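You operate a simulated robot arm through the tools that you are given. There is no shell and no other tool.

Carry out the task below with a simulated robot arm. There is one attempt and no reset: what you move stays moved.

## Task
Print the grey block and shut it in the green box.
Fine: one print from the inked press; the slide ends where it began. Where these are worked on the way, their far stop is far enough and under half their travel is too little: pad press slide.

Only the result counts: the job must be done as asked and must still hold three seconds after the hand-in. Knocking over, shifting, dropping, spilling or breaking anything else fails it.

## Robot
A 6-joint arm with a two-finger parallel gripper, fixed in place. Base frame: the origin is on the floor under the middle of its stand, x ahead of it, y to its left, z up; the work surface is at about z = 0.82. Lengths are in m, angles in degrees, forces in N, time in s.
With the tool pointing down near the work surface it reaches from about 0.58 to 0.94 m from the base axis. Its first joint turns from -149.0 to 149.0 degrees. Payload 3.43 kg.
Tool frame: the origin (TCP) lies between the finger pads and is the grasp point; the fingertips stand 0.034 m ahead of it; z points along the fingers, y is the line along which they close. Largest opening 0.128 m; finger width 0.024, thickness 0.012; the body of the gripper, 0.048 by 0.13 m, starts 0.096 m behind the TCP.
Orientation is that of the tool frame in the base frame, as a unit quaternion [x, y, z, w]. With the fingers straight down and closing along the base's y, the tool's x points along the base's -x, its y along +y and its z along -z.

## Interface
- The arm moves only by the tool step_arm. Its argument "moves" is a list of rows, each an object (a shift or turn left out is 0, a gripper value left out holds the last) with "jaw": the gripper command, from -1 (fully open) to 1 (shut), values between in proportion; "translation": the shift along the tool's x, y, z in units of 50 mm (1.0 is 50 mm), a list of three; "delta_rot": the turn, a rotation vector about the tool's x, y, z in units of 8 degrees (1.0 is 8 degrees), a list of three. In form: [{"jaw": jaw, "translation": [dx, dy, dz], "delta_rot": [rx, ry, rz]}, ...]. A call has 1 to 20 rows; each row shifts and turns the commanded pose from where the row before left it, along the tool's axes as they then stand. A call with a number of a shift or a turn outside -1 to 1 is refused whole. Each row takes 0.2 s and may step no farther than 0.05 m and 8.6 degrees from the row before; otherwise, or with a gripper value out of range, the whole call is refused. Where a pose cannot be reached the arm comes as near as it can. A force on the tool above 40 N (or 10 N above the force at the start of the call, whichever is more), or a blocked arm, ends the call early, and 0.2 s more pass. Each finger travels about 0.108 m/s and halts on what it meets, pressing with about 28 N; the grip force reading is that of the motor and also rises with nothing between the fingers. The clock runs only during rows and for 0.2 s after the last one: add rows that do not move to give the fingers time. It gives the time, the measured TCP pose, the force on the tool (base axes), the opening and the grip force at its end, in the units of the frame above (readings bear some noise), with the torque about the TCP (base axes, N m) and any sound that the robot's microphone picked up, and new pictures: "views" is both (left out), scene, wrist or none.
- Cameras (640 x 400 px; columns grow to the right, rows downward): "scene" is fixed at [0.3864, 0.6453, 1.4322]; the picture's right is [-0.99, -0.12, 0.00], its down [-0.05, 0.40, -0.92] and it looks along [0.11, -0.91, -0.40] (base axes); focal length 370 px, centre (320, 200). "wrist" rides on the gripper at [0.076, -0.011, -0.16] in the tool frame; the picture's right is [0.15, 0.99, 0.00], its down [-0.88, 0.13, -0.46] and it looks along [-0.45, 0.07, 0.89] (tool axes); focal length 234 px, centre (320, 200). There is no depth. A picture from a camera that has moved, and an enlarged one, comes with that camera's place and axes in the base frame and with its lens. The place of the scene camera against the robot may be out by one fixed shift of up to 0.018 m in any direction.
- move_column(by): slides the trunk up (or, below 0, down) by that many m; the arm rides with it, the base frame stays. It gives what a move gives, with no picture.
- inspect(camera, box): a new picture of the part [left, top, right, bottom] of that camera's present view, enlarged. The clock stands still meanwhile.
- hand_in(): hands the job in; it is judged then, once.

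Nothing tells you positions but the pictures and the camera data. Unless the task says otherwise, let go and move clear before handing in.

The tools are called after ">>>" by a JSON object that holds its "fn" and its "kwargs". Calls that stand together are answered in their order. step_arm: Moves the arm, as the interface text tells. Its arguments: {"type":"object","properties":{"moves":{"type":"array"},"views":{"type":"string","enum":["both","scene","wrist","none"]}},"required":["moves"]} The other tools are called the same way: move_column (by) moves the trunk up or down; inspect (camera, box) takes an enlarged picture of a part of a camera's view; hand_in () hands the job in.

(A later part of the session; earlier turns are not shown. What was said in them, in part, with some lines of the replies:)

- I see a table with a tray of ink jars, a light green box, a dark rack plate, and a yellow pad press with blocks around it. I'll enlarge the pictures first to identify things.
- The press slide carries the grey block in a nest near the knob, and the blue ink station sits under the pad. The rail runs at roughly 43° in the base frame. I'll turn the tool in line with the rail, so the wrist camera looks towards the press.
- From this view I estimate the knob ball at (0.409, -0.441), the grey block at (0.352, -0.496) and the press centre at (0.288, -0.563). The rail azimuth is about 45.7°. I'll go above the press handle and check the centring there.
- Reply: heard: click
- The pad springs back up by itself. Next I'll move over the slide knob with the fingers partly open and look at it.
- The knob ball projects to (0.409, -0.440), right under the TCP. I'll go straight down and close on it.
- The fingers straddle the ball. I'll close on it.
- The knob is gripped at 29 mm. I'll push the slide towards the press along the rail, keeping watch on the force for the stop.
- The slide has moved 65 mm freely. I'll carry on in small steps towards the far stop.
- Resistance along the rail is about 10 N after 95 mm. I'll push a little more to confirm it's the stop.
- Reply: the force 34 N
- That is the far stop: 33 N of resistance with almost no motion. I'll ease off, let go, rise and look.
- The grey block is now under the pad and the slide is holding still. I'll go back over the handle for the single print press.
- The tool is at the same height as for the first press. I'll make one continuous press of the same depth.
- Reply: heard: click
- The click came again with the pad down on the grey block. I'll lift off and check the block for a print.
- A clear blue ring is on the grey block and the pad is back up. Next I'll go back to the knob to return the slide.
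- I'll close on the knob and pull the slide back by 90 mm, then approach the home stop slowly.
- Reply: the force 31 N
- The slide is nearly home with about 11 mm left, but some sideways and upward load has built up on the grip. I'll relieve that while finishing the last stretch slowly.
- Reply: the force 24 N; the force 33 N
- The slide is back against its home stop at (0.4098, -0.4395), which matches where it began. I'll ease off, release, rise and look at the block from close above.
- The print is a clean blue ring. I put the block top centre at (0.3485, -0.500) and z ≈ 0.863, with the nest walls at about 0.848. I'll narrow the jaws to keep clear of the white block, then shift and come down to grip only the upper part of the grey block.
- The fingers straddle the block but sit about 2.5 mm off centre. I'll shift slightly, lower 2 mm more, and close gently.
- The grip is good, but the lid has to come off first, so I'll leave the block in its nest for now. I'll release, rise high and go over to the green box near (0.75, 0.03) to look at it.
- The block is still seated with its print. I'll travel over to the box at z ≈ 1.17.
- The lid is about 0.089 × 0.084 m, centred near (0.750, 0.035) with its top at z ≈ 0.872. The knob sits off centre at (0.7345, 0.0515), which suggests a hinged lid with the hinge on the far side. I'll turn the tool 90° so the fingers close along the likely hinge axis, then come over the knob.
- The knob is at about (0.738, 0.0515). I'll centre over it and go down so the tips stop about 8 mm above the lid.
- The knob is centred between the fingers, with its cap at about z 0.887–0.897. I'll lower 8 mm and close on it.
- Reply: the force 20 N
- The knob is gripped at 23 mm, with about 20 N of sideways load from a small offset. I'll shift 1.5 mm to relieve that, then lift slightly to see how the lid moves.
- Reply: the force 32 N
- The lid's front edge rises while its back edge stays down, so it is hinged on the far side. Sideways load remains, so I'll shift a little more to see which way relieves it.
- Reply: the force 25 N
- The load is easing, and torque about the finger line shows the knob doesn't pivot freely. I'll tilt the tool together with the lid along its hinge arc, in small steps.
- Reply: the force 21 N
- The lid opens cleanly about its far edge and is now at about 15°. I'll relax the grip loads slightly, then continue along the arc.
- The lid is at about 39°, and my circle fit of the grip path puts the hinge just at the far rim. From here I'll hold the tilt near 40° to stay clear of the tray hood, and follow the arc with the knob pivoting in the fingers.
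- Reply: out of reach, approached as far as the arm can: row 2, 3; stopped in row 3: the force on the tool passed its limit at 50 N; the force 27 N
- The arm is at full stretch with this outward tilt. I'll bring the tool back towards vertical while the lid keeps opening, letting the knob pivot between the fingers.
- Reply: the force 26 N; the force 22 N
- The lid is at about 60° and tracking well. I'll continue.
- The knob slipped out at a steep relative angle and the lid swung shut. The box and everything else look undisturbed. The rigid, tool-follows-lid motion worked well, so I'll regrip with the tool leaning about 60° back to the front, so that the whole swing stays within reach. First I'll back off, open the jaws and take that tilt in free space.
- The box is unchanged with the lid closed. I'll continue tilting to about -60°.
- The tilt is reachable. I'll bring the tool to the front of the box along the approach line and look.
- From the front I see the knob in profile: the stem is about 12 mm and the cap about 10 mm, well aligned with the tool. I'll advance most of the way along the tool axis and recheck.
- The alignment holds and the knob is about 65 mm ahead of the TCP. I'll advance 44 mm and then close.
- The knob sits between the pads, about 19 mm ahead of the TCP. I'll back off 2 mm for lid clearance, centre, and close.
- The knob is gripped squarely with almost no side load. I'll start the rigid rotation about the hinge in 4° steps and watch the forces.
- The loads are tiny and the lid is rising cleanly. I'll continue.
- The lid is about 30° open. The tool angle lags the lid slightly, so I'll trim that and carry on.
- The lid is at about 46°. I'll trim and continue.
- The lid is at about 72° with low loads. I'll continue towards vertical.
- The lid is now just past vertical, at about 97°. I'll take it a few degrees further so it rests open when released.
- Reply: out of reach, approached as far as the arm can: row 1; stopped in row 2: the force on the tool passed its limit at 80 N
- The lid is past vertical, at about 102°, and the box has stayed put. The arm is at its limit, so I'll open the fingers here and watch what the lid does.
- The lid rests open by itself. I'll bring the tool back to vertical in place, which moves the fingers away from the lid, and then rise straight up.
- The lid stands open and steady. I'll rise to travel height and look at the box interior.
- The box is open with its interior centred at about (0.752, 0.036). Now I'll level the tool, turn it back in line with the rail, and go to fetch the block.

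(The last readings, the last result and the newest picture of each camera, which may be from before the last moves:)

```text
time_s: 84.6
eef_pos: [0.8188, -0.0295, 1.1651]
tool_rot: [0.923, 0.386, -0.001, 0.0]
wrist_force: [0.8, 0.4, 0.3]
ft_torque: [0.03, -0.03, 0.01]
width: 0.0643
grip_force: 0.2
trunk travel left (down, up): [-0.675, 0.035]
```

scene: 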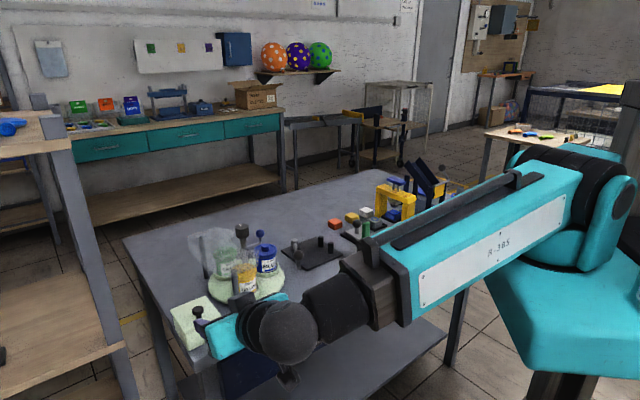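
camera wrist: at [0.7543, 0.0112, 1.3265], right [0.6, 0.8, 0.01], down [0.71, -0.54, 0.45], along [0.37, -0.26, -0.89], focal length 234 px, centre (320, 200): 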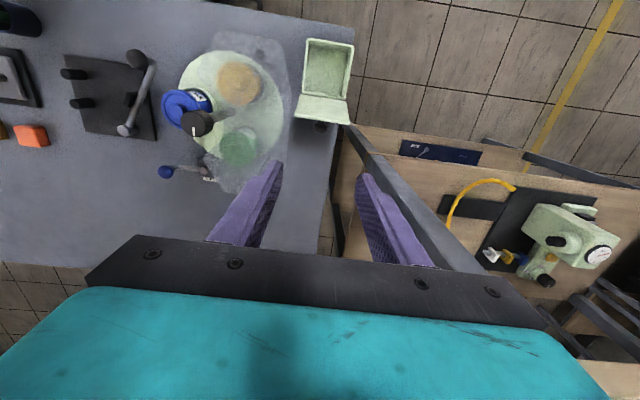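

>>> {"fn": "step_arm", "kwargs": {"moves": [{"jaw": 0.156, "translation": [-0.95, -0.004, 0]}, {"jaw": 0.156, "translation": [-0.95, -0.004, 0]}, {"jaw": 0.156, "translation": [-0.95, -0.004, 0]}, {"jaw": 0.156, "translation": [-0.95, -0.004, 0]}, {"jaw": 0.156, "translation": [-0.95, -0.004, 0]}, {"jaw": 0.156, "translation": [-0.95, -0.004, 0]}, {"jaw": 0.156, "translation": [-0.95, -0.004, 0]}, {"jaw": 0.156, "translation": [-0.95, -0.004, 0]}, {"jaw": 0.156, "translation": [-0.95, -0.004, 0]}, {"jaw": 0.156, "translation": [-0.95, -0.004, 0]}, {"jaw": 0.156, "translation": [-0.95, -0.004, 0]}, {"jaw": 0.156, "translation": [-0.95, -0.004, 0]}, {"jaw": 0.156, "translation": [-0.95, -0.004, 0]}, {"jaw": 0.156, "translation": [-0.95, -0.004, 0]}, {"jaw": 0.156}, {"jaw": 0.156}], "views": "both"}}

```text
time_s: 88.0
eef_pos: [0.347, -0.5059, 1.1629]
tool_rot: [0.923, 0.386, 0.0, 0.0]
wrist_force: [-0.2, -0.3, 0.2]
ft_torque: [-0.02, 0.04, -0.01]
width: 0.0539
grip_force: 0.0
trunk travel left (down, up): [-0.675, 0.035]
camera wrist: at [0.3924, -0.4447, 1.3229], right [0.81, -0.59, 0.0], down [-0.53, -0.72, 0.46], along [-0.27, -0.37, -0.89], focal length 234 px, centre (320, 200)
```

scene: 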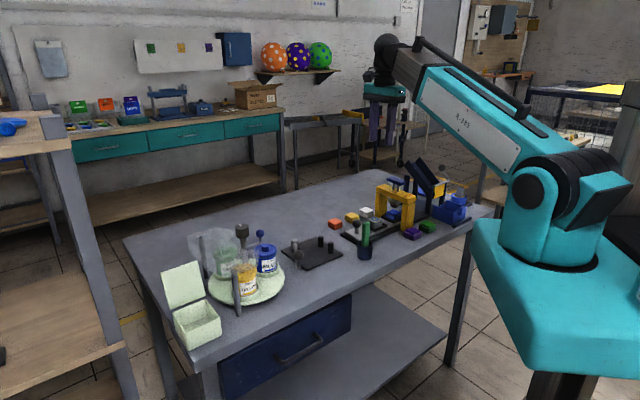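
wrist: 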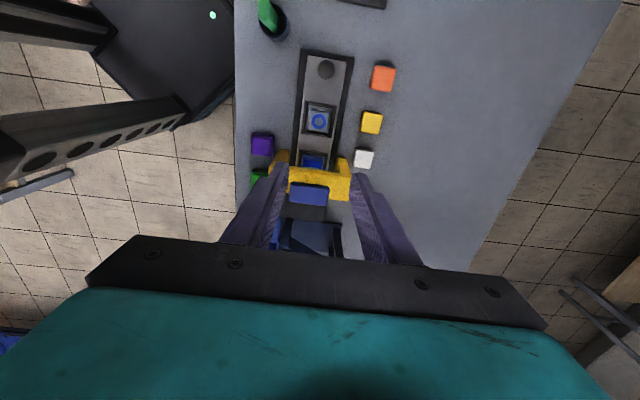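

I'm back over the press with the printed block in its nest. I'll correct the position and descend to a checking height.

>>> {"fn": "step_arm", "kwargs": {"moves": [{"jaw": 0.156, "translation": [0.098, -0.054, 0.6]}, {"jaw": 0.156, "translation": [0, 0, 0.95]}, {"jaw": 0.156, "translation": [0, 0, 0.95]}, {"jaw": 0.156, "translation": [0, 0, 0.95]}, {"jaw": 0.156, "translation": [0, 0, 0.7]}, {"jaw": 0.156}, {"jaw": 0.156}], "views": "wrist"}}

>>> {"fn": "inspect", "kwargs": {"camera": "wrist", "box": [240, 80, 400, 220]}}

```text
time_s: 89.6
eef_pos: [0.3512, -0.5, 0.9587]
tool_rot: [0.923, 0.386, 0.0, 0.001]
wrist_force: [1.0, -0.6, 0.5]
ft_torque: [0.0, -0.01, 0.03]
width: 0.0543
grip_force: 0.1
trunk travel left (down, up): [-0.675, 0.035]
camera wrist: at [0.3956, -0.4382, 1.1185], right [0.81, -0.59, 0.0], down [-0.53, -0.72, 0.46], along [-0.27, -0.37, -0.89], focal length 234 px, centre (320, 200)
```

wrist: 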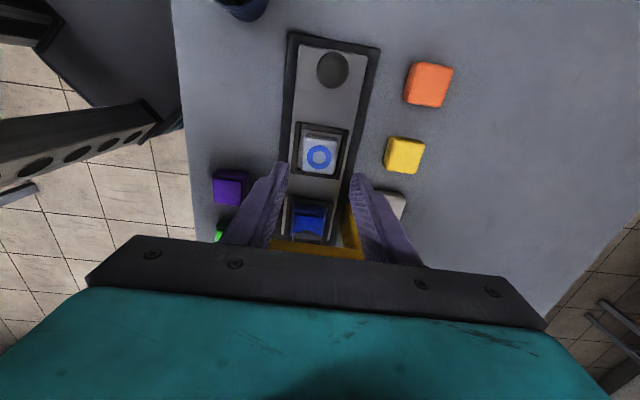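

```text
2.86 times, centred on (320, 150) of wrist
camera zoom: at [0.3956, -0.4382, 1.1185], right [0.81, -0.59, 0.0], down [-0.53, -0.72, 0.46], along [-0.27, -0.37, -0.89], focal length 669 px, centre (320, 343)
```

zoom: 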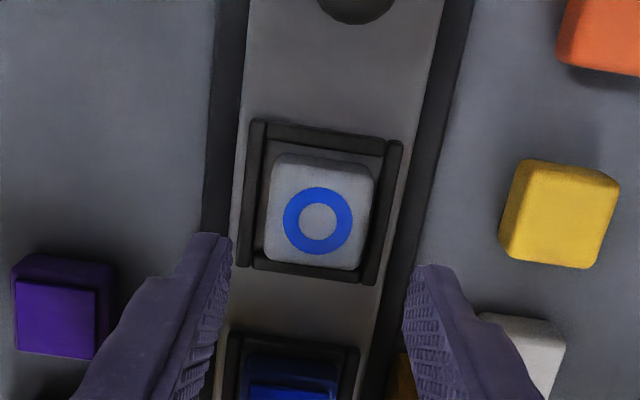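

The block is centred under the tool within 2 mm. I'll descend to the same grip height as before and close.

>>> {"fn": "step_arm", "kwargs": {"moves": [{"jaw": 0.156, "translation": [-0.04, 0, 0.9]}, {"jaw": 0.156, "translation": [0, 0, 0.4]}, {"jaw": 0.156, "translation": [0, 0, 0.14]}, {"jaw": 0.156}, {"jaw": 0.156}, {"jaw": 1}, {"jaw": 1}, {"jaw": 1}], "views": "wrist"}}

>>> {"fn": "inspect", "kwargs": {"camera": "wrist", "box": [240, 120, 400, 250]}}

```text
time_s: 91.4
eef_pos: [0.3509, -0.5006, 0.8859]
tool_rot: [0.923, 0.386, -0.001, 0.0]
wrist_force: [0.6, 1.1, 0.3]
ft_torque: [0.02, 0.02, -0.01]
width: 0.0387
grip_force: 27.7
trunk travel left (down, up): [-0.675, 0.035]
camera wrist: at [0.3938, -0.4388, 1.0468], right [0.81, -0.59, 0.0], down [-0.53, -0.72, 0.46], along [-0.27, -0.37, -0.89], focal length 234 px, centre (320, 200)
```

wrist: 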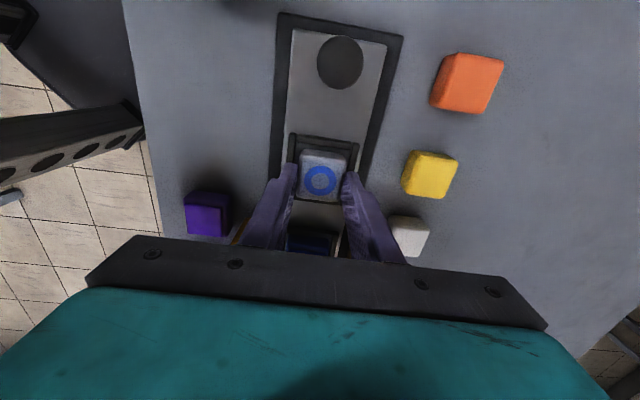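

```text
3.08 times, centred on (320, 185) of wrist
camera zoom: at [0.3938, -0.4388, 1.0468], right [0.81, -0.59, 0.0], down [-0.53, -0.72, 0.46], along [-0.27, -0.37, -0.89], focal length 720 px, centre (320, 246)
```

zoom: 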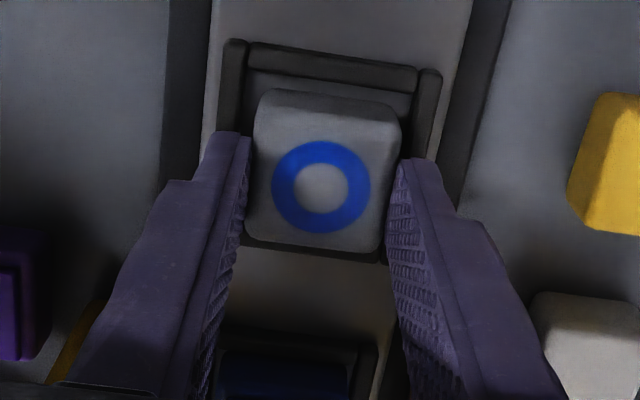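

The block is gripped at 38.7 mm. I'll lift it out gently and check.

>>> {"fn": "step_arm", "kwargs": {"moves": [{"jaw": 1, "translation": [0, 0, -0.2]}, {"jaw": 1, "translation": [0, 0, -0.4]}, {"jaw": 1, "translation": [0, 0, -0.8]}, {"jaw": 1}], "views": "wrist"}}

>>> {"fn": "inspect", "kwargs": {"camera": "scene", "box": [340, 150, 440, 240]}}

```text
time_s: 92.4
eef_pos: [0.3513, -0.4984, 0.9554]
tool_rot: [0.923, 0.386, 0.001, 0.0]
wrist_force: [-0.7, 0.0, -0.4]
ft_torque: [0.01, 0.01, 0.01]
width: 0.0388
grip_force: 28.3
trunk travel left (down, up): [-0.675, 0.035]
camera wrist: at [0.3959, -0.4369, 1.1149], right [0.81, -0.59, 0.0], down [-0.53, -0.72, 0.46], along [-0.27, -0.37, -0.89], focal length 234 px, centre (320, 200)
```

wrist: 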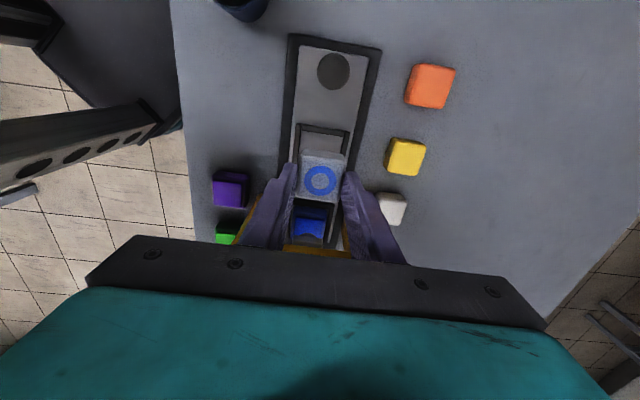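

```text
4.44 times, centred on (390, 195) of scene
camera zoom: at [0.3864, 0.6453, 1.4322], right [-0.99, -0.12, 0.0], down [-0.05, 0.4, -0.92], along [0.11, -0.91, -0.4], focal length 1645 px, centre (9, 222)
```

zoom: 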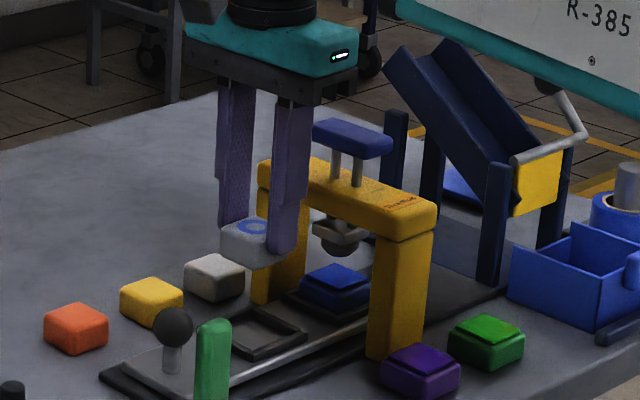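

The block is out cleanly and the slide hasn't moved. I'll rise and carry it to the box.

>>> {"fn": "step_arm", "kwargs": {"moves": [{"jaw": 1, "translation": [0, 0, -0.8]}, {"jaw": 1, "translation": [0, 0, -0.9]}, {"jaw": 1, "translation": [0, 0, -0.9]}, {"jaw": 1, "translation": [0, 0, -0.9]}, {"jaw": 1, "translation": [0, 0, -0.7]}, {"jaw": 1, "translation": [0.5, -0.068, 0]}, {"jaw": 1, "translation": [0.945, -0.128, 0]}, {"jaw": 1, "translation": [0.945, -0.128, 0]}, {"jaw": 1, "translation": [0.945, -0.128, 0]}, {"jaw": 1, "translation": [0.945, -0.128, 0]}, {"jaw": 1, "translation": [0.945, -0.128, 0]}, {"jaw": 1, "translation": [0.945, -0.128, 0]}, {"jaw": 1, "translation": [0.945, -0.128, 0]}, {"jaw": 1, "translation": [0.945, -0.128, 0]}, {"jaw": 1, "translation": [0.945, -0.128, 0]}, {"jaw": 1, "translation": [0.945, -0.128, 0]}, {"jaw": 1, "translation": [0.945, -0.128, 0]}, {"jaw": 1, "translation": [0.945, -0.128, 0]}, {"jaw": 1, "translation": [0.945, -0.128, 0]}, {"jaw": 1, "translation": [0.445, -0.06, 0]}], "views": "both"}}

```text
time_s: 96.6
eef_pos: [0.7517, 0.0349, 1.1619]
tool_rot: [0.923, 0.386, 0.0, 0.0]
wrist_force: [-0.2, 0.3, -0.3]
ft_torque: [0.02, 0.0, 0.0]
width: 0.0388
grip_force: 28.0
trunk travel left (down, up): [-0.675, 0.035]
camera wrist: at [0.7956, 0.0966, 1.3212], right [0.81, -0.59, 0.0], down [-0.53, -0.72, 0.46], along [-0.27, -0.37, -0.89], focal length 234 px, centre (320, 200)
```

scene: 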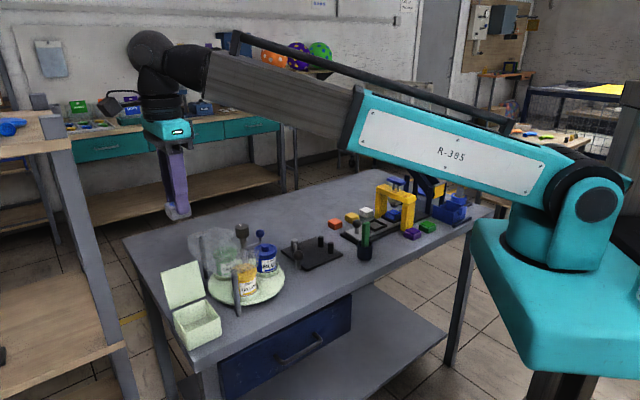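
wrist: 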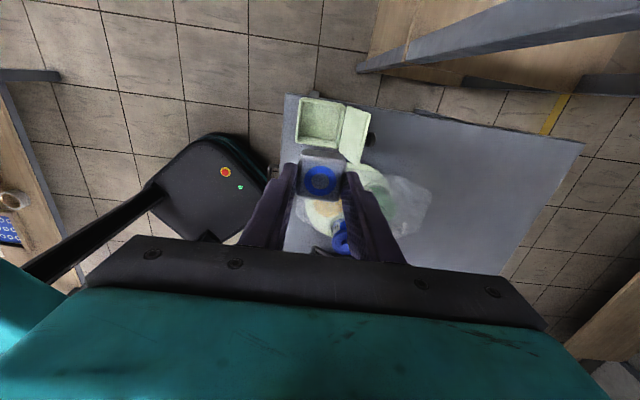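

>>> {"fn": "inspect", "kwargs": {"camera": "wrist", "box": [260, 80, 400, 200]}}

```text
3.33 times, centred on (330, 140) of wrist
camera zoom: at [0.7956, 0.0966, 1.3212], right [0.81, -0.59, 0.0], down [-0.53, -0.72, 0.46], along [-0.27, -0.37, -0.89], focal length 781 px, centre (287, 400)
```

zoom: 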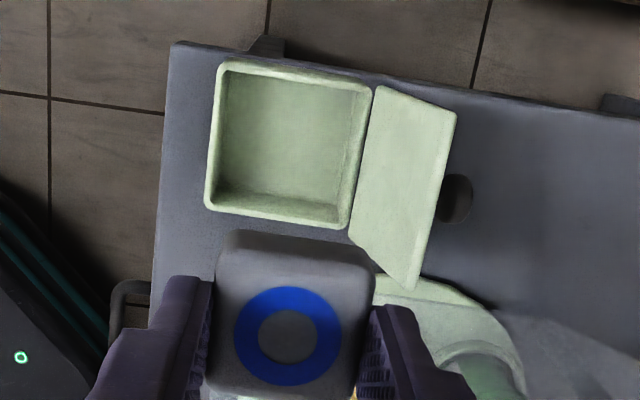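

The tool is centred over the opening at (0.752, 0.035). I'll descend to just inside the rim and check clearance to the lid.

>>> {"fn": "step_arm", "kwargs": {"moves": [{"jaw": 1, "translation": [0, 0, 0.9]}, {"jaw": 1, "translation": [0, 0, 0.9]}, {"jaw": 1, "translation": [0, 0, 0.9]}, {"jaw": 1, "translation": [0, 0, 0.9]}, {"jaw": 1, "translation": [0, 0, 0.6]}, {"jaw": 1, "translation": [0, 0, 0.4]}, {"jaw": 1}, {"jaw": 1}], "views": "wrist"}}

>>> {"fn": "inspect", "kwargs": {"camera": "wrist", "box": [240, 120, 400, 250]}}

>>> {"fn": "inspect", "kwargs": {"camera": "scene", "box": [145, 235, 255, 345]}}

```text
time_s: 98.4
eef_pos: [0.7502, 0.0361, 0.9364]
tool_rot: [0.923, 0.386, 0.0, 0.0]
wrist_force: [0.0, -0.3, -1.0]
ft_torque: [0.0, 0.0, 0.0]
width: 0.0388
grip_force: 27.8
trunk travel left (down, up): [-0.675, 0.035]
camera wrist: at [0.7932, 0.0977, 1.0962], right [0.81, -0.59, 0.0], down [-0.53, -0.72, 0.46], along [-0.27, -0.37, -0.89], focal length 234 px, centre (320, 200)
```

wrist: 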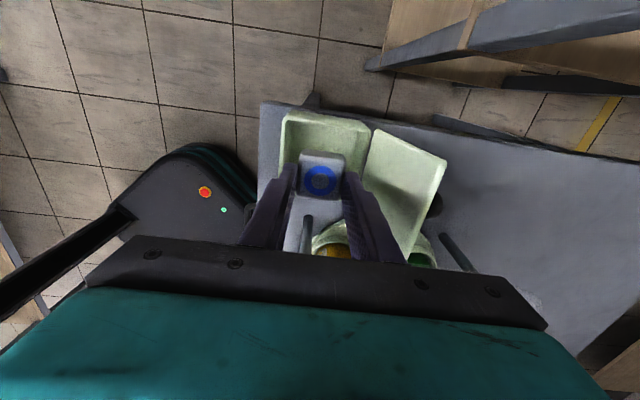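

```text
3.08 times, centred on (320, 185) of wrist
camera zoom: at [0.7932, 0.0977, 1.0962], right [0.81, -0.59, 0.0], down [-0.53, -0.72, 0.46], along [-0.27, -0.37, -0.89], focal length 720 px, centre (320, 246)
```

zoom: 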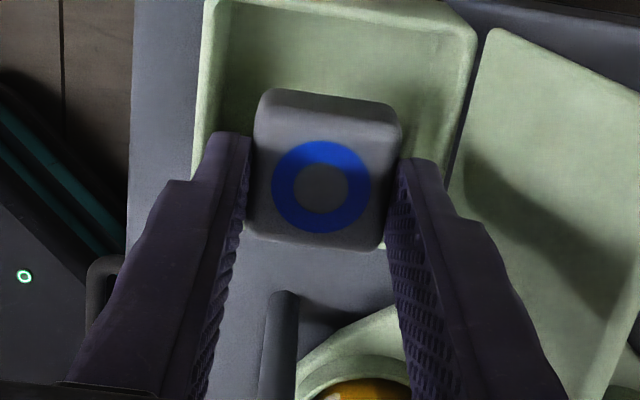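

```text
3.64 times, centred on (200, 290) of scene
camera zoom: at [0.3864, 0.6453, 1.4322], right [-0.99, -0.12, 0.0], down [-0.05, 0.4, -0.92], along [0.11, -0.91, -0.4], focal length 1346 px, centre (756, -127)
```

zoom: 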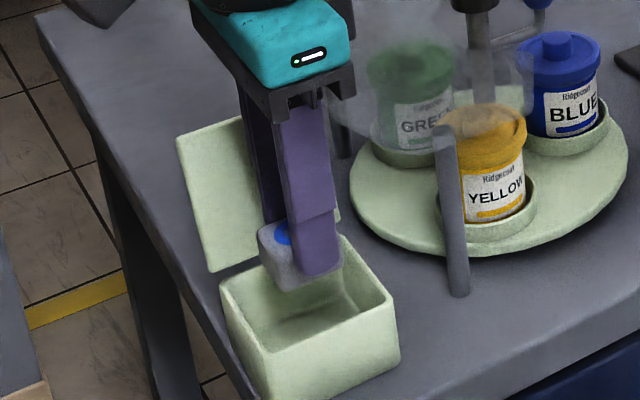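

>>> {"fn": "step_arm", "kwargs": {"moves": [{"jaw": 1, "translation": [0, 0, 0.2]}, {"jaw": 1, "translation": [0, 0, 0.2]}, {"jaw": 1, "translation": [0, 0, 0.2]}, {"jaw": 1}], "views": "wrist"}}

>>> {"fn": "inspect", "kwargs": {"camera": "wrist", "box": [240, 120, 400, 250]}}

>>> {"fn": "inspect", "kwargs": {"camera": "scene", "box": [145, 235, 255, 345]}}

```text
time_s: 99.4
eef_pos: [0.7483, 0.0367, 0.9076]
tool_rot: [0.923, 0.385, 0.0, 0.0]
wrist_force: [-0.7, -0.3, 0.4]
ft_torque: [0.0, -0.02, 0.05]
width: 0.0388
grip_force: 27.7
trunk travel left (down, up): [-0.675, 0.035]
camera wrist: at [0.7934, 0.0977, 1.0668], right [0.81, -0.59, 0.0], down [-0.53, -0.72, 0.46], along [-0.27, -0.37, -0.89], focal length 234 px, centre (320, 200)
```

wrist: 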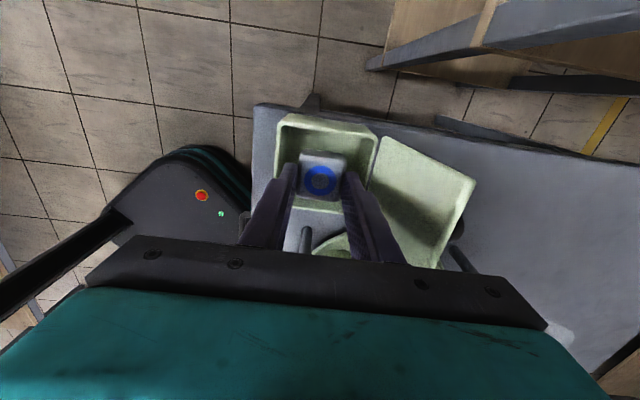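

```text
3.08 times, centred on (320, 185) of wrist
camera zoom: at [0.7934, 0.0977, 1.0668], right [0.81, -0.59, 0.0], down [-0.53, -0.72, 0.46], along [-0.27, -0.37, -0.89], focal length 720 px, centre (320, 246)
```

zoom: 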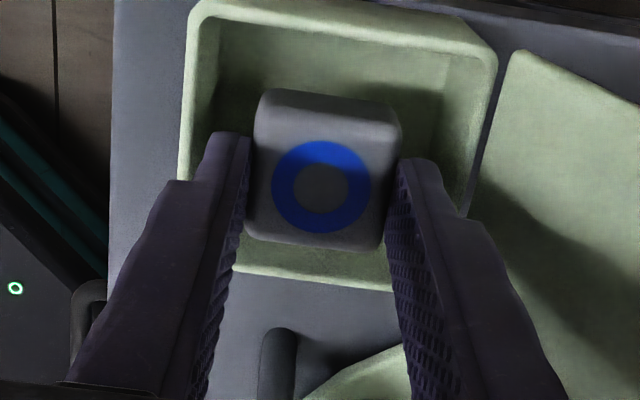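

```text
3.64 times, centred on (200, 290) of scene
camera zoom: at [0.3864, 0.6453, 1.4322], right [-0.99, -0.12, 0.0], down [-0.05, 0.4, -0.92], along [0.11, -0.91, -0.4], focal length 1346 px, centre (756, -127)
```

zoom: 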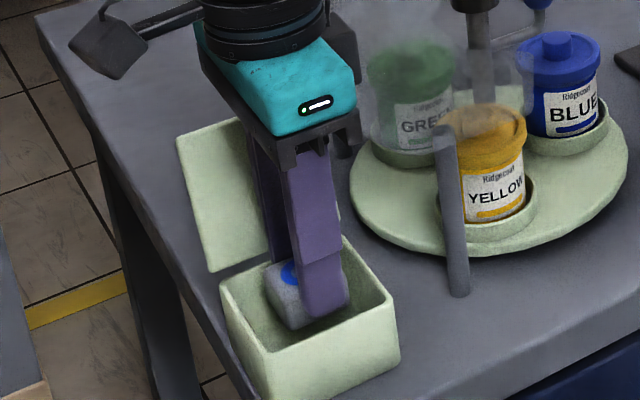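

The block is entering the box, but the front finger is closer to the wall than the rear one. I'll shift 3 mm to centre, then lower gently to the floor.

>>> {"fn": "step_arm", "kwargs": {"moves": [{"jaw": 1, "translation": [0, 0.06, 0]}, {"jaw": 1, "translation": [0, 0, 0.15]}, {"jaw": 1, "translation": [0, 0, 0.15]}, {"jaw": 1, "translation": [0, 0, 0.1]}, {"jaw": 1}], "views": "wrist"}}

>>> {"fn": "inspect", "kwargs": {"camera": "wrist", "box": [240, 120, 400, 250]}}

```text
time_s: 100.6
eef_pos: [0.7511, 0.0333, 0.887]
tool_rot: [0.922, 0.387, 0.0, 0.001]
wrist_force: [-0.8, -0.1, -0.7]
ft_torque: [0.0, 0.0, 0.0]
width: 0.0386
grip_force: 27.9
trunk travel left (down, up): [-0.675, 0.035]
camera wrist: at [0.796, 0.096, 1.0462], right [0.81, -0.59, 0.0], down [-0.53, -0.72, 0.46], along [-0.27, -0.37, -0.89], focal length 234 px, centre (320, 200)
```

wrist: 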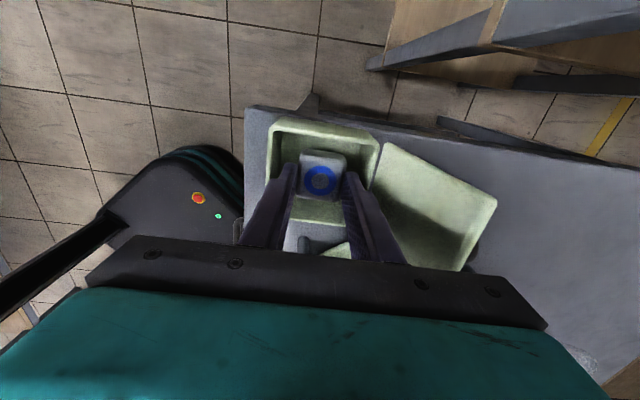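

```text
3.08 times, centred on (320, 185) of wrist
camera zoom: at [0.796, 0.096, 1.0462], right [0.81, -0.59, 0.0], down [-0.53, -0.72, 0.46], along [-0.27, -0.37, -0.89], focal length 720 px, centre (320, 246)
```

zoom: 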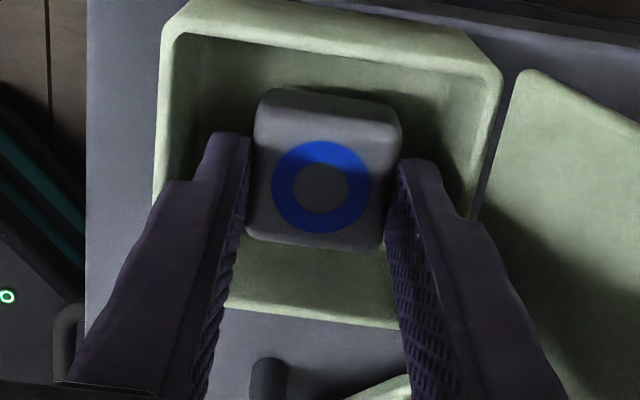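

>>> {"fn": "step_arm", "kwargs": {"moves": [{"jaw": 1, "translation": [0, 0, 0.05]}, {"jaw": 1, "translation": [0, 0, 0.05]}, {"jaw": 1}], "views": "none"}}

```text
time_s: 101.4
eef_pos: [0.751, 0.0342, 0.8821]
tool_rot: [0.922, 0.387, -0.001, 0.0]
wrist_force: [-0.3, 0.0, 0.4]
ft_torque: [-0.02, 0.0, 0.04]
width: 0.0388
grip_force: 28.2
trunk travel left (down, up): [-0.675, 0.035]
```

>>> {"fn": "step_arm", "kwargs": {"moves": [{"jaw": 1, "translation": [0, 0, 0.05]}, {"jaw": 1, "translation": [0, 0, 0.03]}, {"jaw": 1}], "views": "none"}}

```text
time_s: 102.2
eef_pos: [0.7514, 0.0348, 0.8765]
tool_rot: [0.923, 0.386, 0.0, 0.001]
wrist_force: [0.5, 0.0, 0.1]
ft_torque: [0.02, 0.0, 0.01]
width: 0.0388
grip_force: 28.3
trunk travel left (down, up): [-0.675, 0.035]
```

>>> {"fn": "step_arm", "kwargs": {"moves": [{"jaw": 1, "translation": [0, 0, 0.04]}, {"jaw": 1, "translation": [0, 0, 0.03]}, {"jaw": 1}], "views": "wrist"}}

>>> {"fn": "inspect", "kwargs": {"camera": "scene", "box": [145, 235, 255, 345]}}

```text
time_s: 103.0
eef_pos: [0.7513, 0.0345, 0.8728]
tool_rot: [0.922, 0.386, 0.001, -0.001]
wrist_force: [-0.4, 0.6, -0.2]
ft_torque: [0.0, -0.01, 0.03]
width: 0.0391
grip_force: 28.0
trunk travel left (down, up): [-0.675, 0.035]
camera wrist: at [0.7953, 0.0954, 1.0331], right [0.81, -0.59, 0.0], down [-0.53, -0.72, 0.46], along [-0.27, -0.37, -0.89], focal length 234 px, centre (320, 200)
```

wrist: 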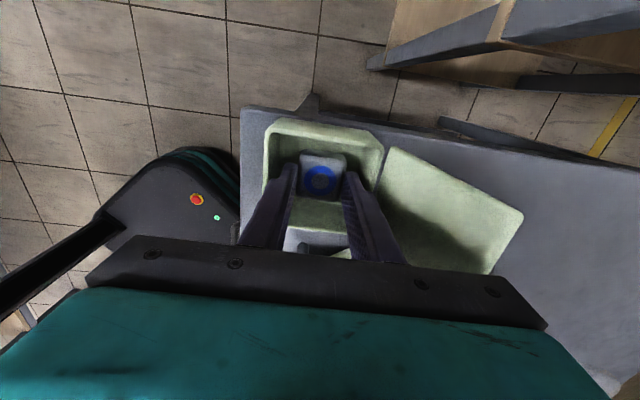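

```text
3.64 times, centred on (200, 290) of scene
camera zoom: at [0.3864, 0.6453, 1.4322], right [-0.99, -0.12, 0.0], down [-0.05, 0.4, -0.92], along [0.11, -0.91, -0.4], focal length 1346 px, centre (756, -127)
```

zoom: 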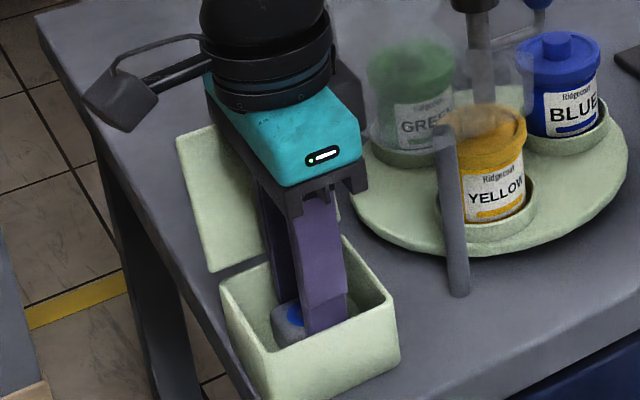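

>>> {"fn": "step_arm", "kwargs": {"moves": [{"jaw": 1, "translation": [0, 0, 0.04]}, {"jaw": 1, "translation": [0, 0, 0.03]}, {"jaw": 1}], "views": "none"}}

```text
time_s: 103.8
eef_pos: [0.7513, 0.0335, 0.8695]
tool_rot: [0.923, 0.386, 0.0, 0.0]
wrist_force: [-0.2, -0.2, 2.4]
ft_torque: [-0.03, 0.05, 0.03]
width: 0.0388
grip_force: 27.7
trunk travel left (down, up): [-0.675, 0.035]
```

A slight upward force shows the block is touching the box floor. I'll open just a few millimetres, clear of the walls, and withdraw straight up.

>>> {"fn": "step_arm", "kwargs": {"moves": [{"jaw": 0.31}, {"jaw": 0.31}, {"jaw": 0.31, "translation": [0, 0, -0.2]}, {"jaw": 0.31, "translation": [0, 0, -0.4]}, {"jaw": 0.31, "translation": [0, 0, -0.8]}, {"jaw": 0.31, "translation": [0, 0, -0.9]}, {"jaw": 0.31}], "views": "wrist"}}

>>> {"fn": "inspect", "kwargs": {"camera": "wrist", "box": [240, 80, 400, 220]}}

>>> {"fn": "inspect", "kwargs": {"camera": "scene", "box": [145, 245, 255, 345]}}

```text
time_s: 105.4
eef_pos: [0.753, 0.0339, 0.9847]
tool_rot: [0.922, 0.386, 0.0, -0.001]
wrist_force: [0.5, 0.4, 0.0]
ft_torque: [-0.04, 0.02, 0.01]
width: 0.0444
grip_force: 0.0
trunk travel left (down, up): [-0.675, 0.035]
camera wrist: at [0.7978, 0.0952, 1.1444], right [0.81, -0.59, 0.0], down [-0.53, -0.72, 0.46], along [-0.27, -0.37, -0.89], focal length 234 px, centre (320, 200)
```

wrist: 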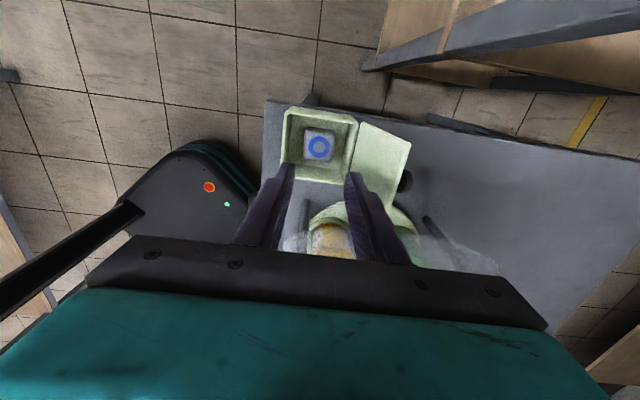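

```text
2.86 times, centred on (320, 150) of wrist
camera zoom: at [0.7978, 0.0952, 1.1444], right [0.81, -0.59, 0.0], down [-0.53, -0.72, 0.46], along [-0.27, -0.37, -0.89], focal length 669 px, centre (320, 343)
```

zoom: 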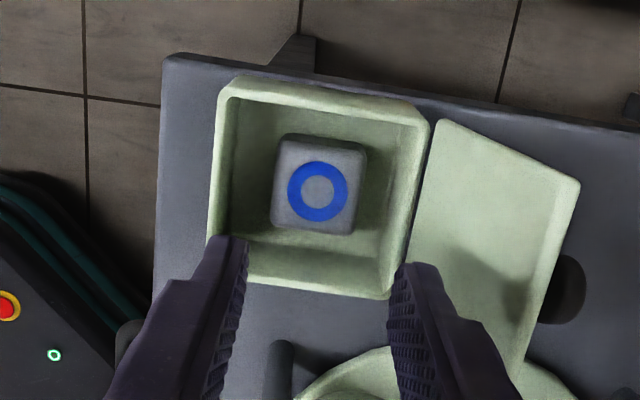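

```text
4.00 times, centred on (200, 295) of scene
camera zoom: at [0.3864, 0.6453, 1.4322], right [-0.99, -0.12, 0.0], down [-0.05, 0.4, -0.92], along [0.11, -0.91, -0.4], focal length 1481 px, centre (800, -180)
```

zoom: 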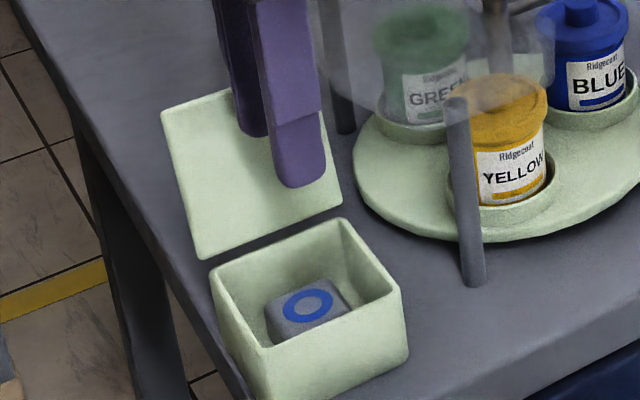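

The printed block is on the box floor. Next I'll close the fingers, go over behind the raised lid, and tip it back over its hinge.

>>> {"fn": "step_arm", "kwargs": {"moves": [{"jaw": 0.31, "translation": [0, 0, -0.9]}, {"jaw": 1, "translation": [0, 0, -0.9]}, {"jaw": 1, "translation": [0, 0, -0.9]}, {"jaw": 1, "translation": [0, 0.893, 0]}, {"jaw": 1, "translation": [0, 0.893, 0]}, {"jaw": 1, "translation": [0, 0.893, 0]}, {"jaw": 1}, {"jaw": 1}], "views": "both"}}

>>> {"fn": "inspect", "kwargs": {"camera": "wrist", "box": [200, 80, 400, 240]}}

```text
time_s: 107.2
eef_pos: [0.8486, -0.0578, 1.1183]
tool_rot: [0.922, 0.386, 0.0, 0.001]
wrist_force: [0.3, 0.5, -0.2]
ft_torque: [-0.03, 0.02, -0.01]
width: 0.0
grip_force: 27.7
trunk travel left (down, up): [-0.675, 0.035]
camera wrist: at [0.8929, 0.004, 1.2781], right [0.81, -0.59, 0.0], down [-0.53, -0.72, 0.46], along [-0.27, -0.37, -0.89], focal length 234 px, centre (320, 200)
```

scene: 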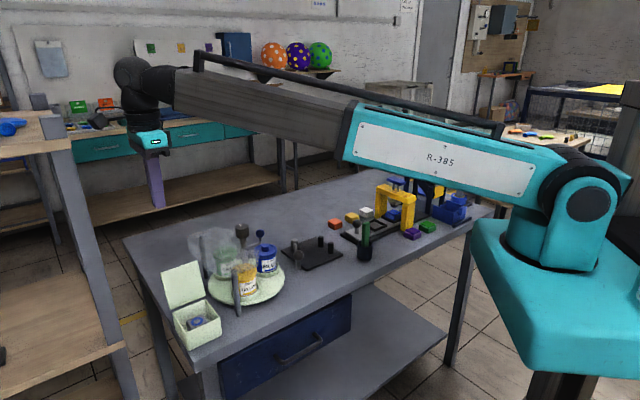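
wrist: 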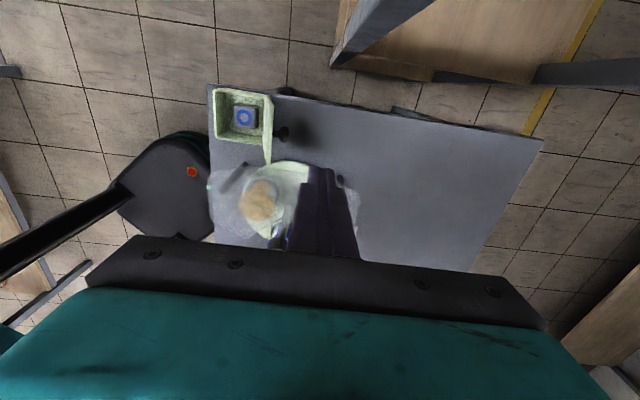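

```text
2.50 times, centred on (300, 160) of wrist
camera zoom: at [0.8929, 0.004, 1.2781], right [0.81, -0.59, 0.0], down [-0.53, -0.72, 0.46], along [-0.27, -0.37, -0.89], focal length 585 px, centre (370, 300)
```

zoom: 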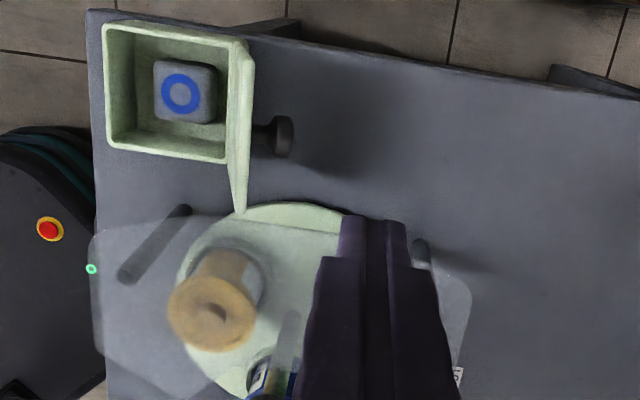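

The knob is straight ahead along the push direction and the hood edge is clear of the path. I'll lower the closed fingers behind the lid.

>>> {"fn": "step_arm", "kwargs": {"moves": [{"jaw": 1, "translation": [0, 0, 0.9]}, {"jaw": 1, "translation": [0, 0, 0.9]}, {"jaw": 1, "translation": [0, 0, 0.9]}, {"jaw": 1, "translation": [0, 0, 0.68]}, {"jaw": 1}, {"jaw": 1}], "views": "both"}}

>>> {"fn": "inspect", "kwargs": {"camera": "wrist", "box": [200, 80, 400, 240]}}

>>> {"fn": "inspect", "kwargs": {"camera": "scene", "box": [145, 235, 255, 345]}}

```text
time_s: 108.6
eef_pos: [0.8469, -0.0588, 0.9491]
tool_rot: [0.922, 0.386, 0.0, -0.001]
wrist_force: [0.0, 0.3, -0.1]
ft_torque: [-0.01, -0.02, 0.0]
width: 0.0001
grip_force: 27.7
trunk travel left (down, up): [-0.675, 0.035]
camera wrist: at [0.8928, 0.0024, 1.1091], right [0.81, -0.59, 0.0], down [-0.53, -0.72, 0.46], along [-0.27, -0.37, -0.89], focal length 234 px, centre (320, 200)
```

scene: 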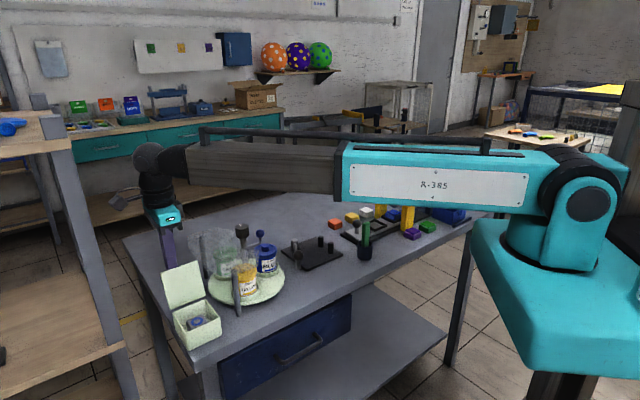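
wrist: 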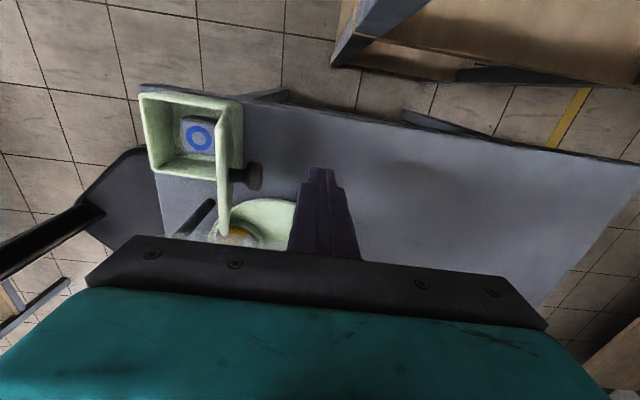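

```text
2.50 times, centred on (300, 160) of wrist
camera zoom: at [0.8928, 0.0024, 1.1091], right [0.81, -0.59, 0.0], down [-0.53, -0.72, 0.46], along [-0.27, -0.37, -0.89], focal length 585 px, centre (370, 300)
```

zoom: 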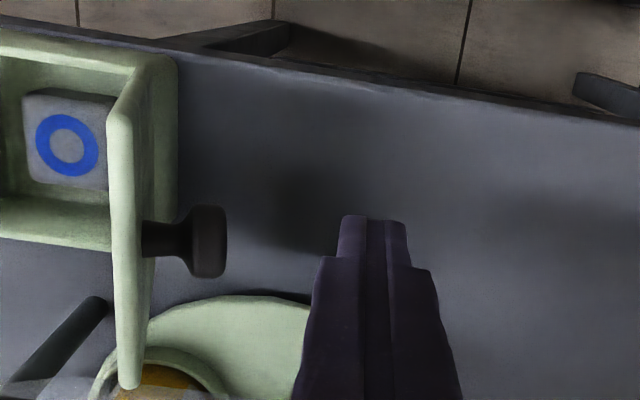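

```text
3.64 times, centred on (200, 290) of scene
camera zoom: at [0.3864, 0.6453, 1.4322], right [-0.99, -0.12, 0.0], down [-0.05, 0.4, -0.92], along [0.11, -0.91, -0.4], focal length 1346 px, centre (756, -127)
```

zoom: 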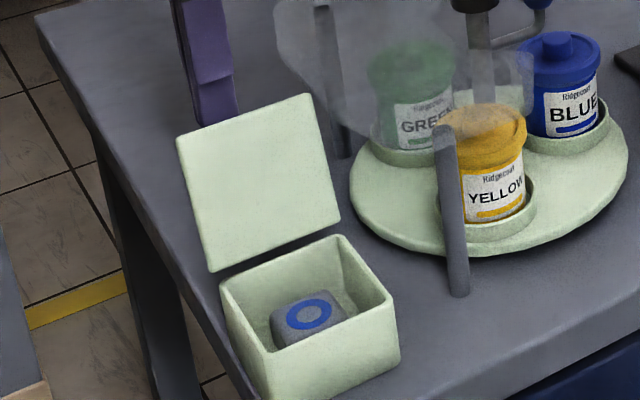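

The fingertips are level with the knob, about 34 mm behind it. I'll advance to contact and push gently towards the box.

>>> {"fn": "step_arm", "kwargs": {"moves": [{"jaw": 1, "translation": [0, -0.25, 0]}, {"jaw": 1, "translation": [0, -0.25, 0]}, {"jaw": 1, "translation": [0, -0.15, 0]}, {"jaw": 1, "translation": [0, -0.1, 0]}, {"jaw": 1}], "views": "wrist"}}

>>> {"fn": "inspect", "kwargs": {"camera": "scene", "box": [145, 235, 255, 345]}}

```text
time_s: 109.8
eef_pos: [0.8203, -0.0335, 0.9518]
tool_rot: [0.922, 0.387, -0.001, 0.0]
wrist_force: [2.0, -1.0, 0.2]
ft_torque: [-0.04, 0.02, 0.01]
width: 0.0
grip_force: 28.0
trunk travel left (down, up): [-0.675, 0.035]
camera wrist: at [0.8649, 0.0283, 1.1117], right [0.81, -0.59, 0.0], down [-0.53, -0.72, 0.46], along [-0.27, -0.37, -0.89], focal length 234 px, centre (320, 200)
```

wrist: 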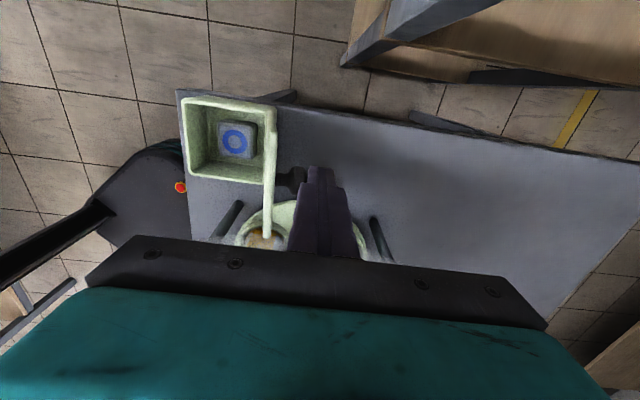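

```text
3.64 times, centred on (200, 290) of scene
camera zoom: at [0.3864, 0.6453, 1.4322], right [-0.99, -0.12, 0.0], down [-0.05, 0.4, -0.92], along [0.11, -0.91, -0.4], focal length 1346 px, centre (756, -127)
```

zoom: 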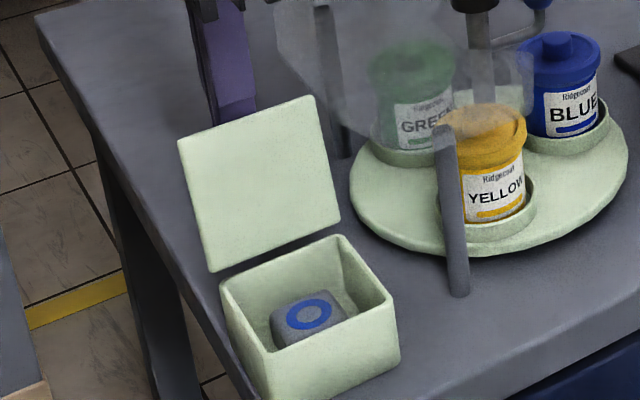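

Contact is made with the lid starting to move. I'll push on slowly past vertical.

>>> {"fn": "step_arm", "kwargs": {"moves": [{"jaw": 1, "translation": [0, -0.1, 0]}, {"jaw": 1, "translation": [0, -0.1, 0]}, {"jaw": 1, "translation": [0, -0.1, 0]}, {"jaw": 1}], "views": "none"}}

>>> {"fn": "inspect", "kwargs": {"camera": "scene", "box": [145, 235, 255, 345]}}

```text
time_s: 110.8
eef_pos: [0.8099, -0.0215, 0.9517]
tool_rot: [0.923, 0.385, 0.0, 0.0]
wrist_force: [0.6, -0.4, -0.3]
ft_torque: [0.01, 0.0, 0.02]
width: 0.0001
grip_force: 27.5
trunk travel left (down, up): [-0.675, 0.035]
```

```text
3.64 times, centred on (200, 290) of scene
camera zoom: at [0.3864, 0.6453, 1.4322], right [-0.99, -0.12, 0.0], down [-0.05, 0.4, -0.92], along [0.11, -0.91, -0.4], focal length 1346 px, centre (756, -127)
```

zoom: 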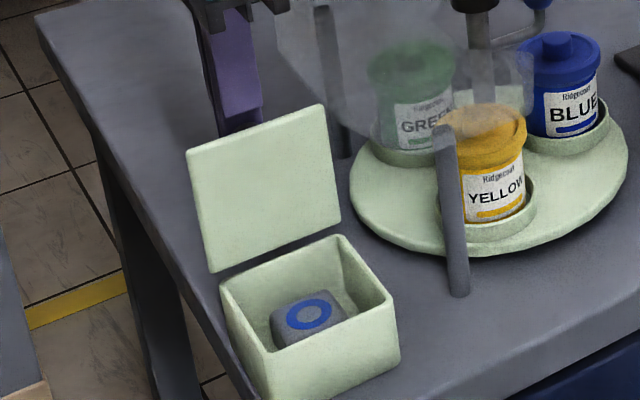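

>>> {"fn": "step_arm", "kwargs": {"moves": [{"jaw": 1, "translation": [0, -0.1, 0]}, {"jaw": 1, "translation": [0, -0.1, 0]}, {"jaw": 1}], "views": "none"}}

>>> {"fn": "inspect", "kwargs": {"camera": "scene", "box": [145, 235, 255, 345]}}

```text
time_s: 111.6
eef_pos: [0.8028, -0.0156, 0.9506]
tool_rot: [0.922, 0.386, -0.001, 0.001]
wrist_force: [-0.3, 0.3, -0.1]
ft_torque: [-0.02, -0.01, 0.0]
width: 0.0003
grip_force: 28.2
trunk travel left (down, up): [-0.675, 0.035]
```

```text
3.64 times, centred on (200, 290) of scene
camera zoom: at [0.3864, 0.6453, 1.4322], right [-0.99, -0.12, 0.0], down [-0.05, 0.4, -0.92], along [0.11, -0.91, -0.4], focal length 1346 px, centre (756, -127)
```

zoom: 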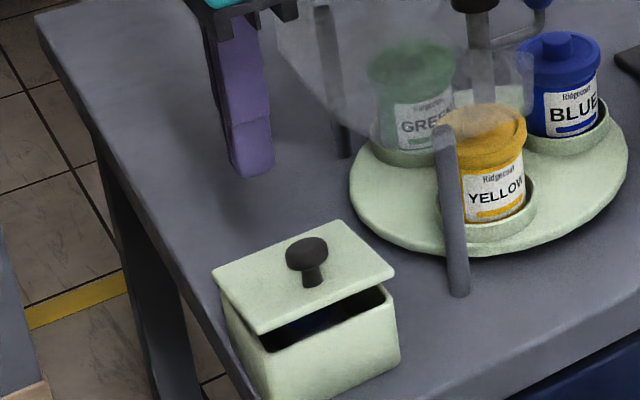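

The lid has tipped over and is falling shut. I'll wait a moment and look again.

>>> {"fn": "step_arm", "kwargs": {"moves": [{"jaw": 1, "translation": [0, 0, -0.3]}, {"jaw": 1, "translation": [0, 0, -0.6]}, {"jaw": 1, "translation": [0, 0, -0.9]}, {"jaw": 1}, {"jaw": 1}], "views": "wrist"}}

>>> {"fn": "inspect", "kwargs": {"camera": "scene", "box": [155, 275, 245, 355]}}

```text
time_s: 112.8
eef_pos: [0.8014, -0.0134, 1.0419]
tool_rot: [0.922, 0.386, 0.0, 0.0]
wrist_force: [-0.2, 0.0, 0.9]
ft_torque: [-0.02, -0.01, 0.0]
width: 0.0001
grip_force: 28.1
trunk travel left (down, up): [-0.675, 0.035]
camera wrist: at [0.8462, 0.0494, 1.2011], right [0.81, -0.59, 0.0], down [-0.53, -0.72, 0.46], along [-0.27, -0.37, -0.89], focal length 234 px, centre (320, 200)
```

wrist: 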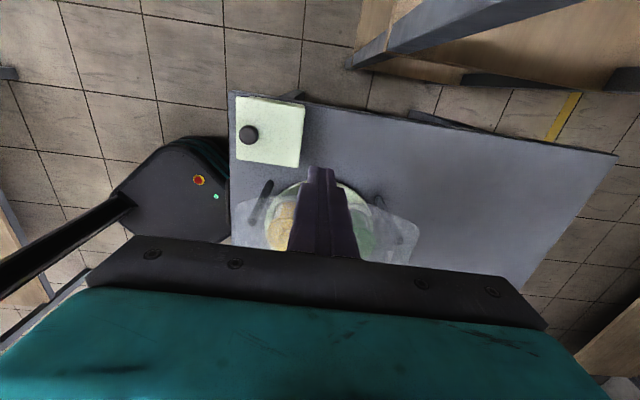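

```text
5.00 times, centred on (200, 315) of scene
camera zoom: at [0.3864, 0.6453, 1.4322], right [-0.99, -0.12, 0.0], down [-0.05, 0.4, -0.92], along [0.11, -0.91, -0.4], focal length 1851 px, centre (920, -375)
```

zoom: 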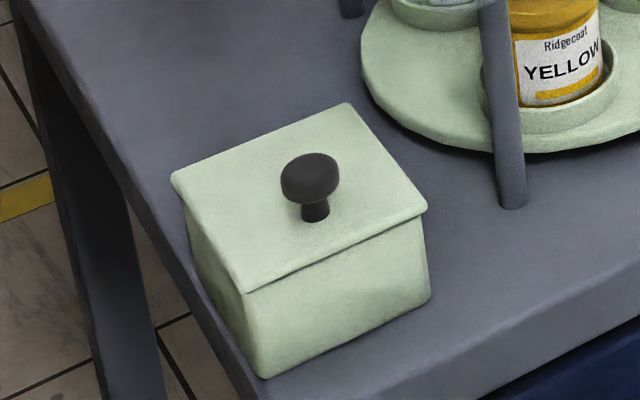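

The lid is shut flush and the box sits as it did at the start. I'll rise clear and check the press and the rest of the table before handing in.

>>> {"fn": "step_arm", "kwargs": {"moves": [{"jaw": 1, "translation": [0, 0, -0.9]}, {"jaw": 1, "translation": [0, 0, -0.9]}, {"jaw": 1}], "views": "scene"}}

>>> {"fn": "inspect", "kwargs": {"camera": "scene", "box": [350, 195, 430, 265]}}

>>> {"fn": "inspect", "kwargs": {"camera": "scene", "box": [160, 210, 340, 360]}}

>>> {"fn": "inspect", "kwargs": {"camera": "scene", "box": [320, 140, 480, 270]}}

```text
time_s: 113.6
eef_pos: [0.8029, -0.0145, 1.1301]
tool_rot: [0.923, 0.386, 0.0, 0.0]
wrist_force: [0.4, 0.5, 0.7]
ft_torque: [0.02, -0.04, -0.01]
width: 0.0002
grip_force: 27.7
trunk travel left (down, up): [-0.675, 0.035]
```

scene: 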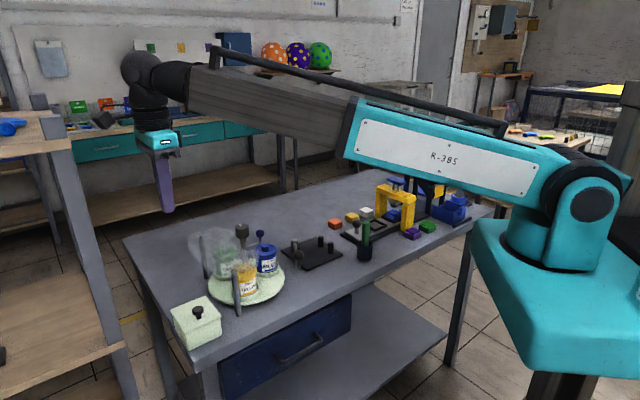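

```text
5.71 times, centred on (390, 230) of scene
camera zoom: at [0.3864, 0.6453, 1.4322], right [-0.99, -0.12, 0.0], down [-0.05, 0.4, -0.92], along [0.11, -0.91, -0.4], focal length 2116 px, centre (-80, 29)
```

zoom: 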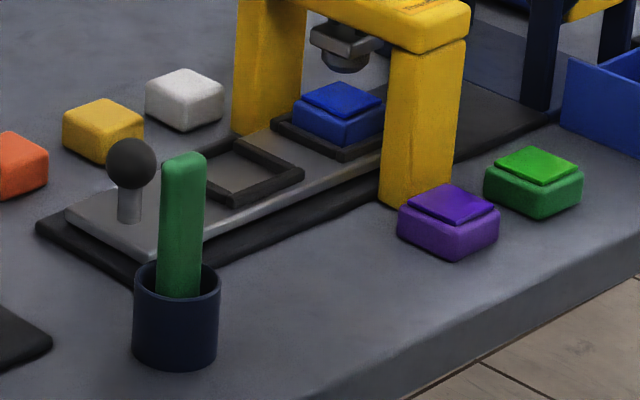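

```text
2.67 times, centred on (250, 285) of scene
camera zoom: at [0.3864, 0.6453, 1.4322], right [-0.99, -0.12, 0.0], down [-0.05, 0.4, -0.92], along [0.11, -0.91, -0.4], focal length 987 px, centre (507, -27)
```

zoom: 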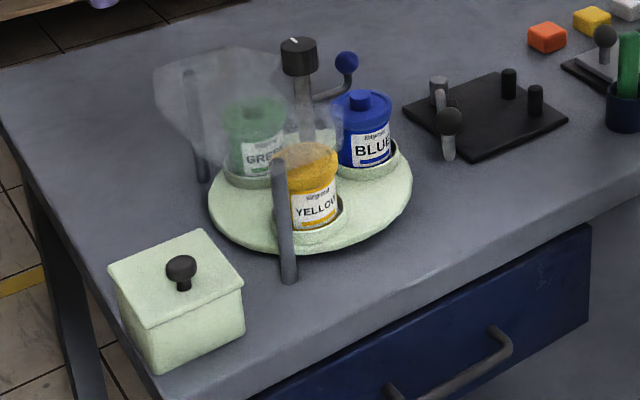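

```text
3.08 times, centred on (400, 205) of scene
camera zoom: at [0.3864, 0.6453, 1.4322], right [-0.99, -0.12, 0.0], down [-0.05, 0.4, -0.92], along [0.11, -0.91, -0.4], focal length 1139 px, centre (74, 185)
```

zoom: 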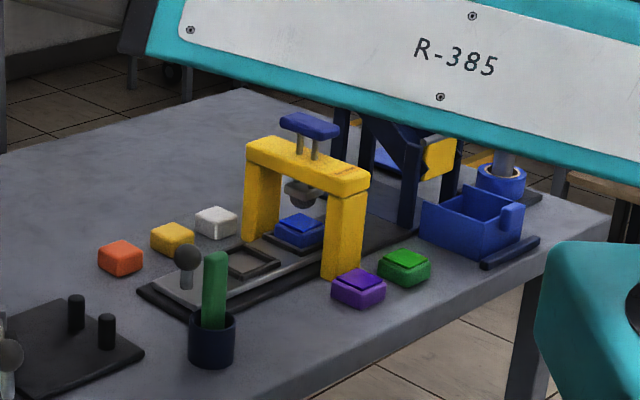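

Everything matches the starting pictures: the slide and its knob are at home, the blocks, jars and tray are undisturbed, and the green box is shut with the printed grey block inside. The arm is clear, so I'm handing in.

>>> {"fn": "hand_in", "kwargs": {}}

```text
The job is handed in.
```

I printed the grey block once and shut it in the green box, then handed the job in. No result came back after the hand-in.

- **Print:** I inked the pad on the blue ink station, pushed the slide to its far stop and pressed once. The block has one clear blue ring on its top.
- **Slide:** It is back against its home stop, within about a millimetre of where it began.
- **Box:** The block sits on the box floor, print side up, and the hinged lid is shut flush.
- **One slip:** On my first try at opening the lid, the knob slipped out of the fingers and the lid swung shut. The box was still empty then, and it did not move.
- **Everything else:** In the last scene pictures, the other blocks, the jars and tray, the press and the cup all match the starting pictures. The arm is clear of the table.
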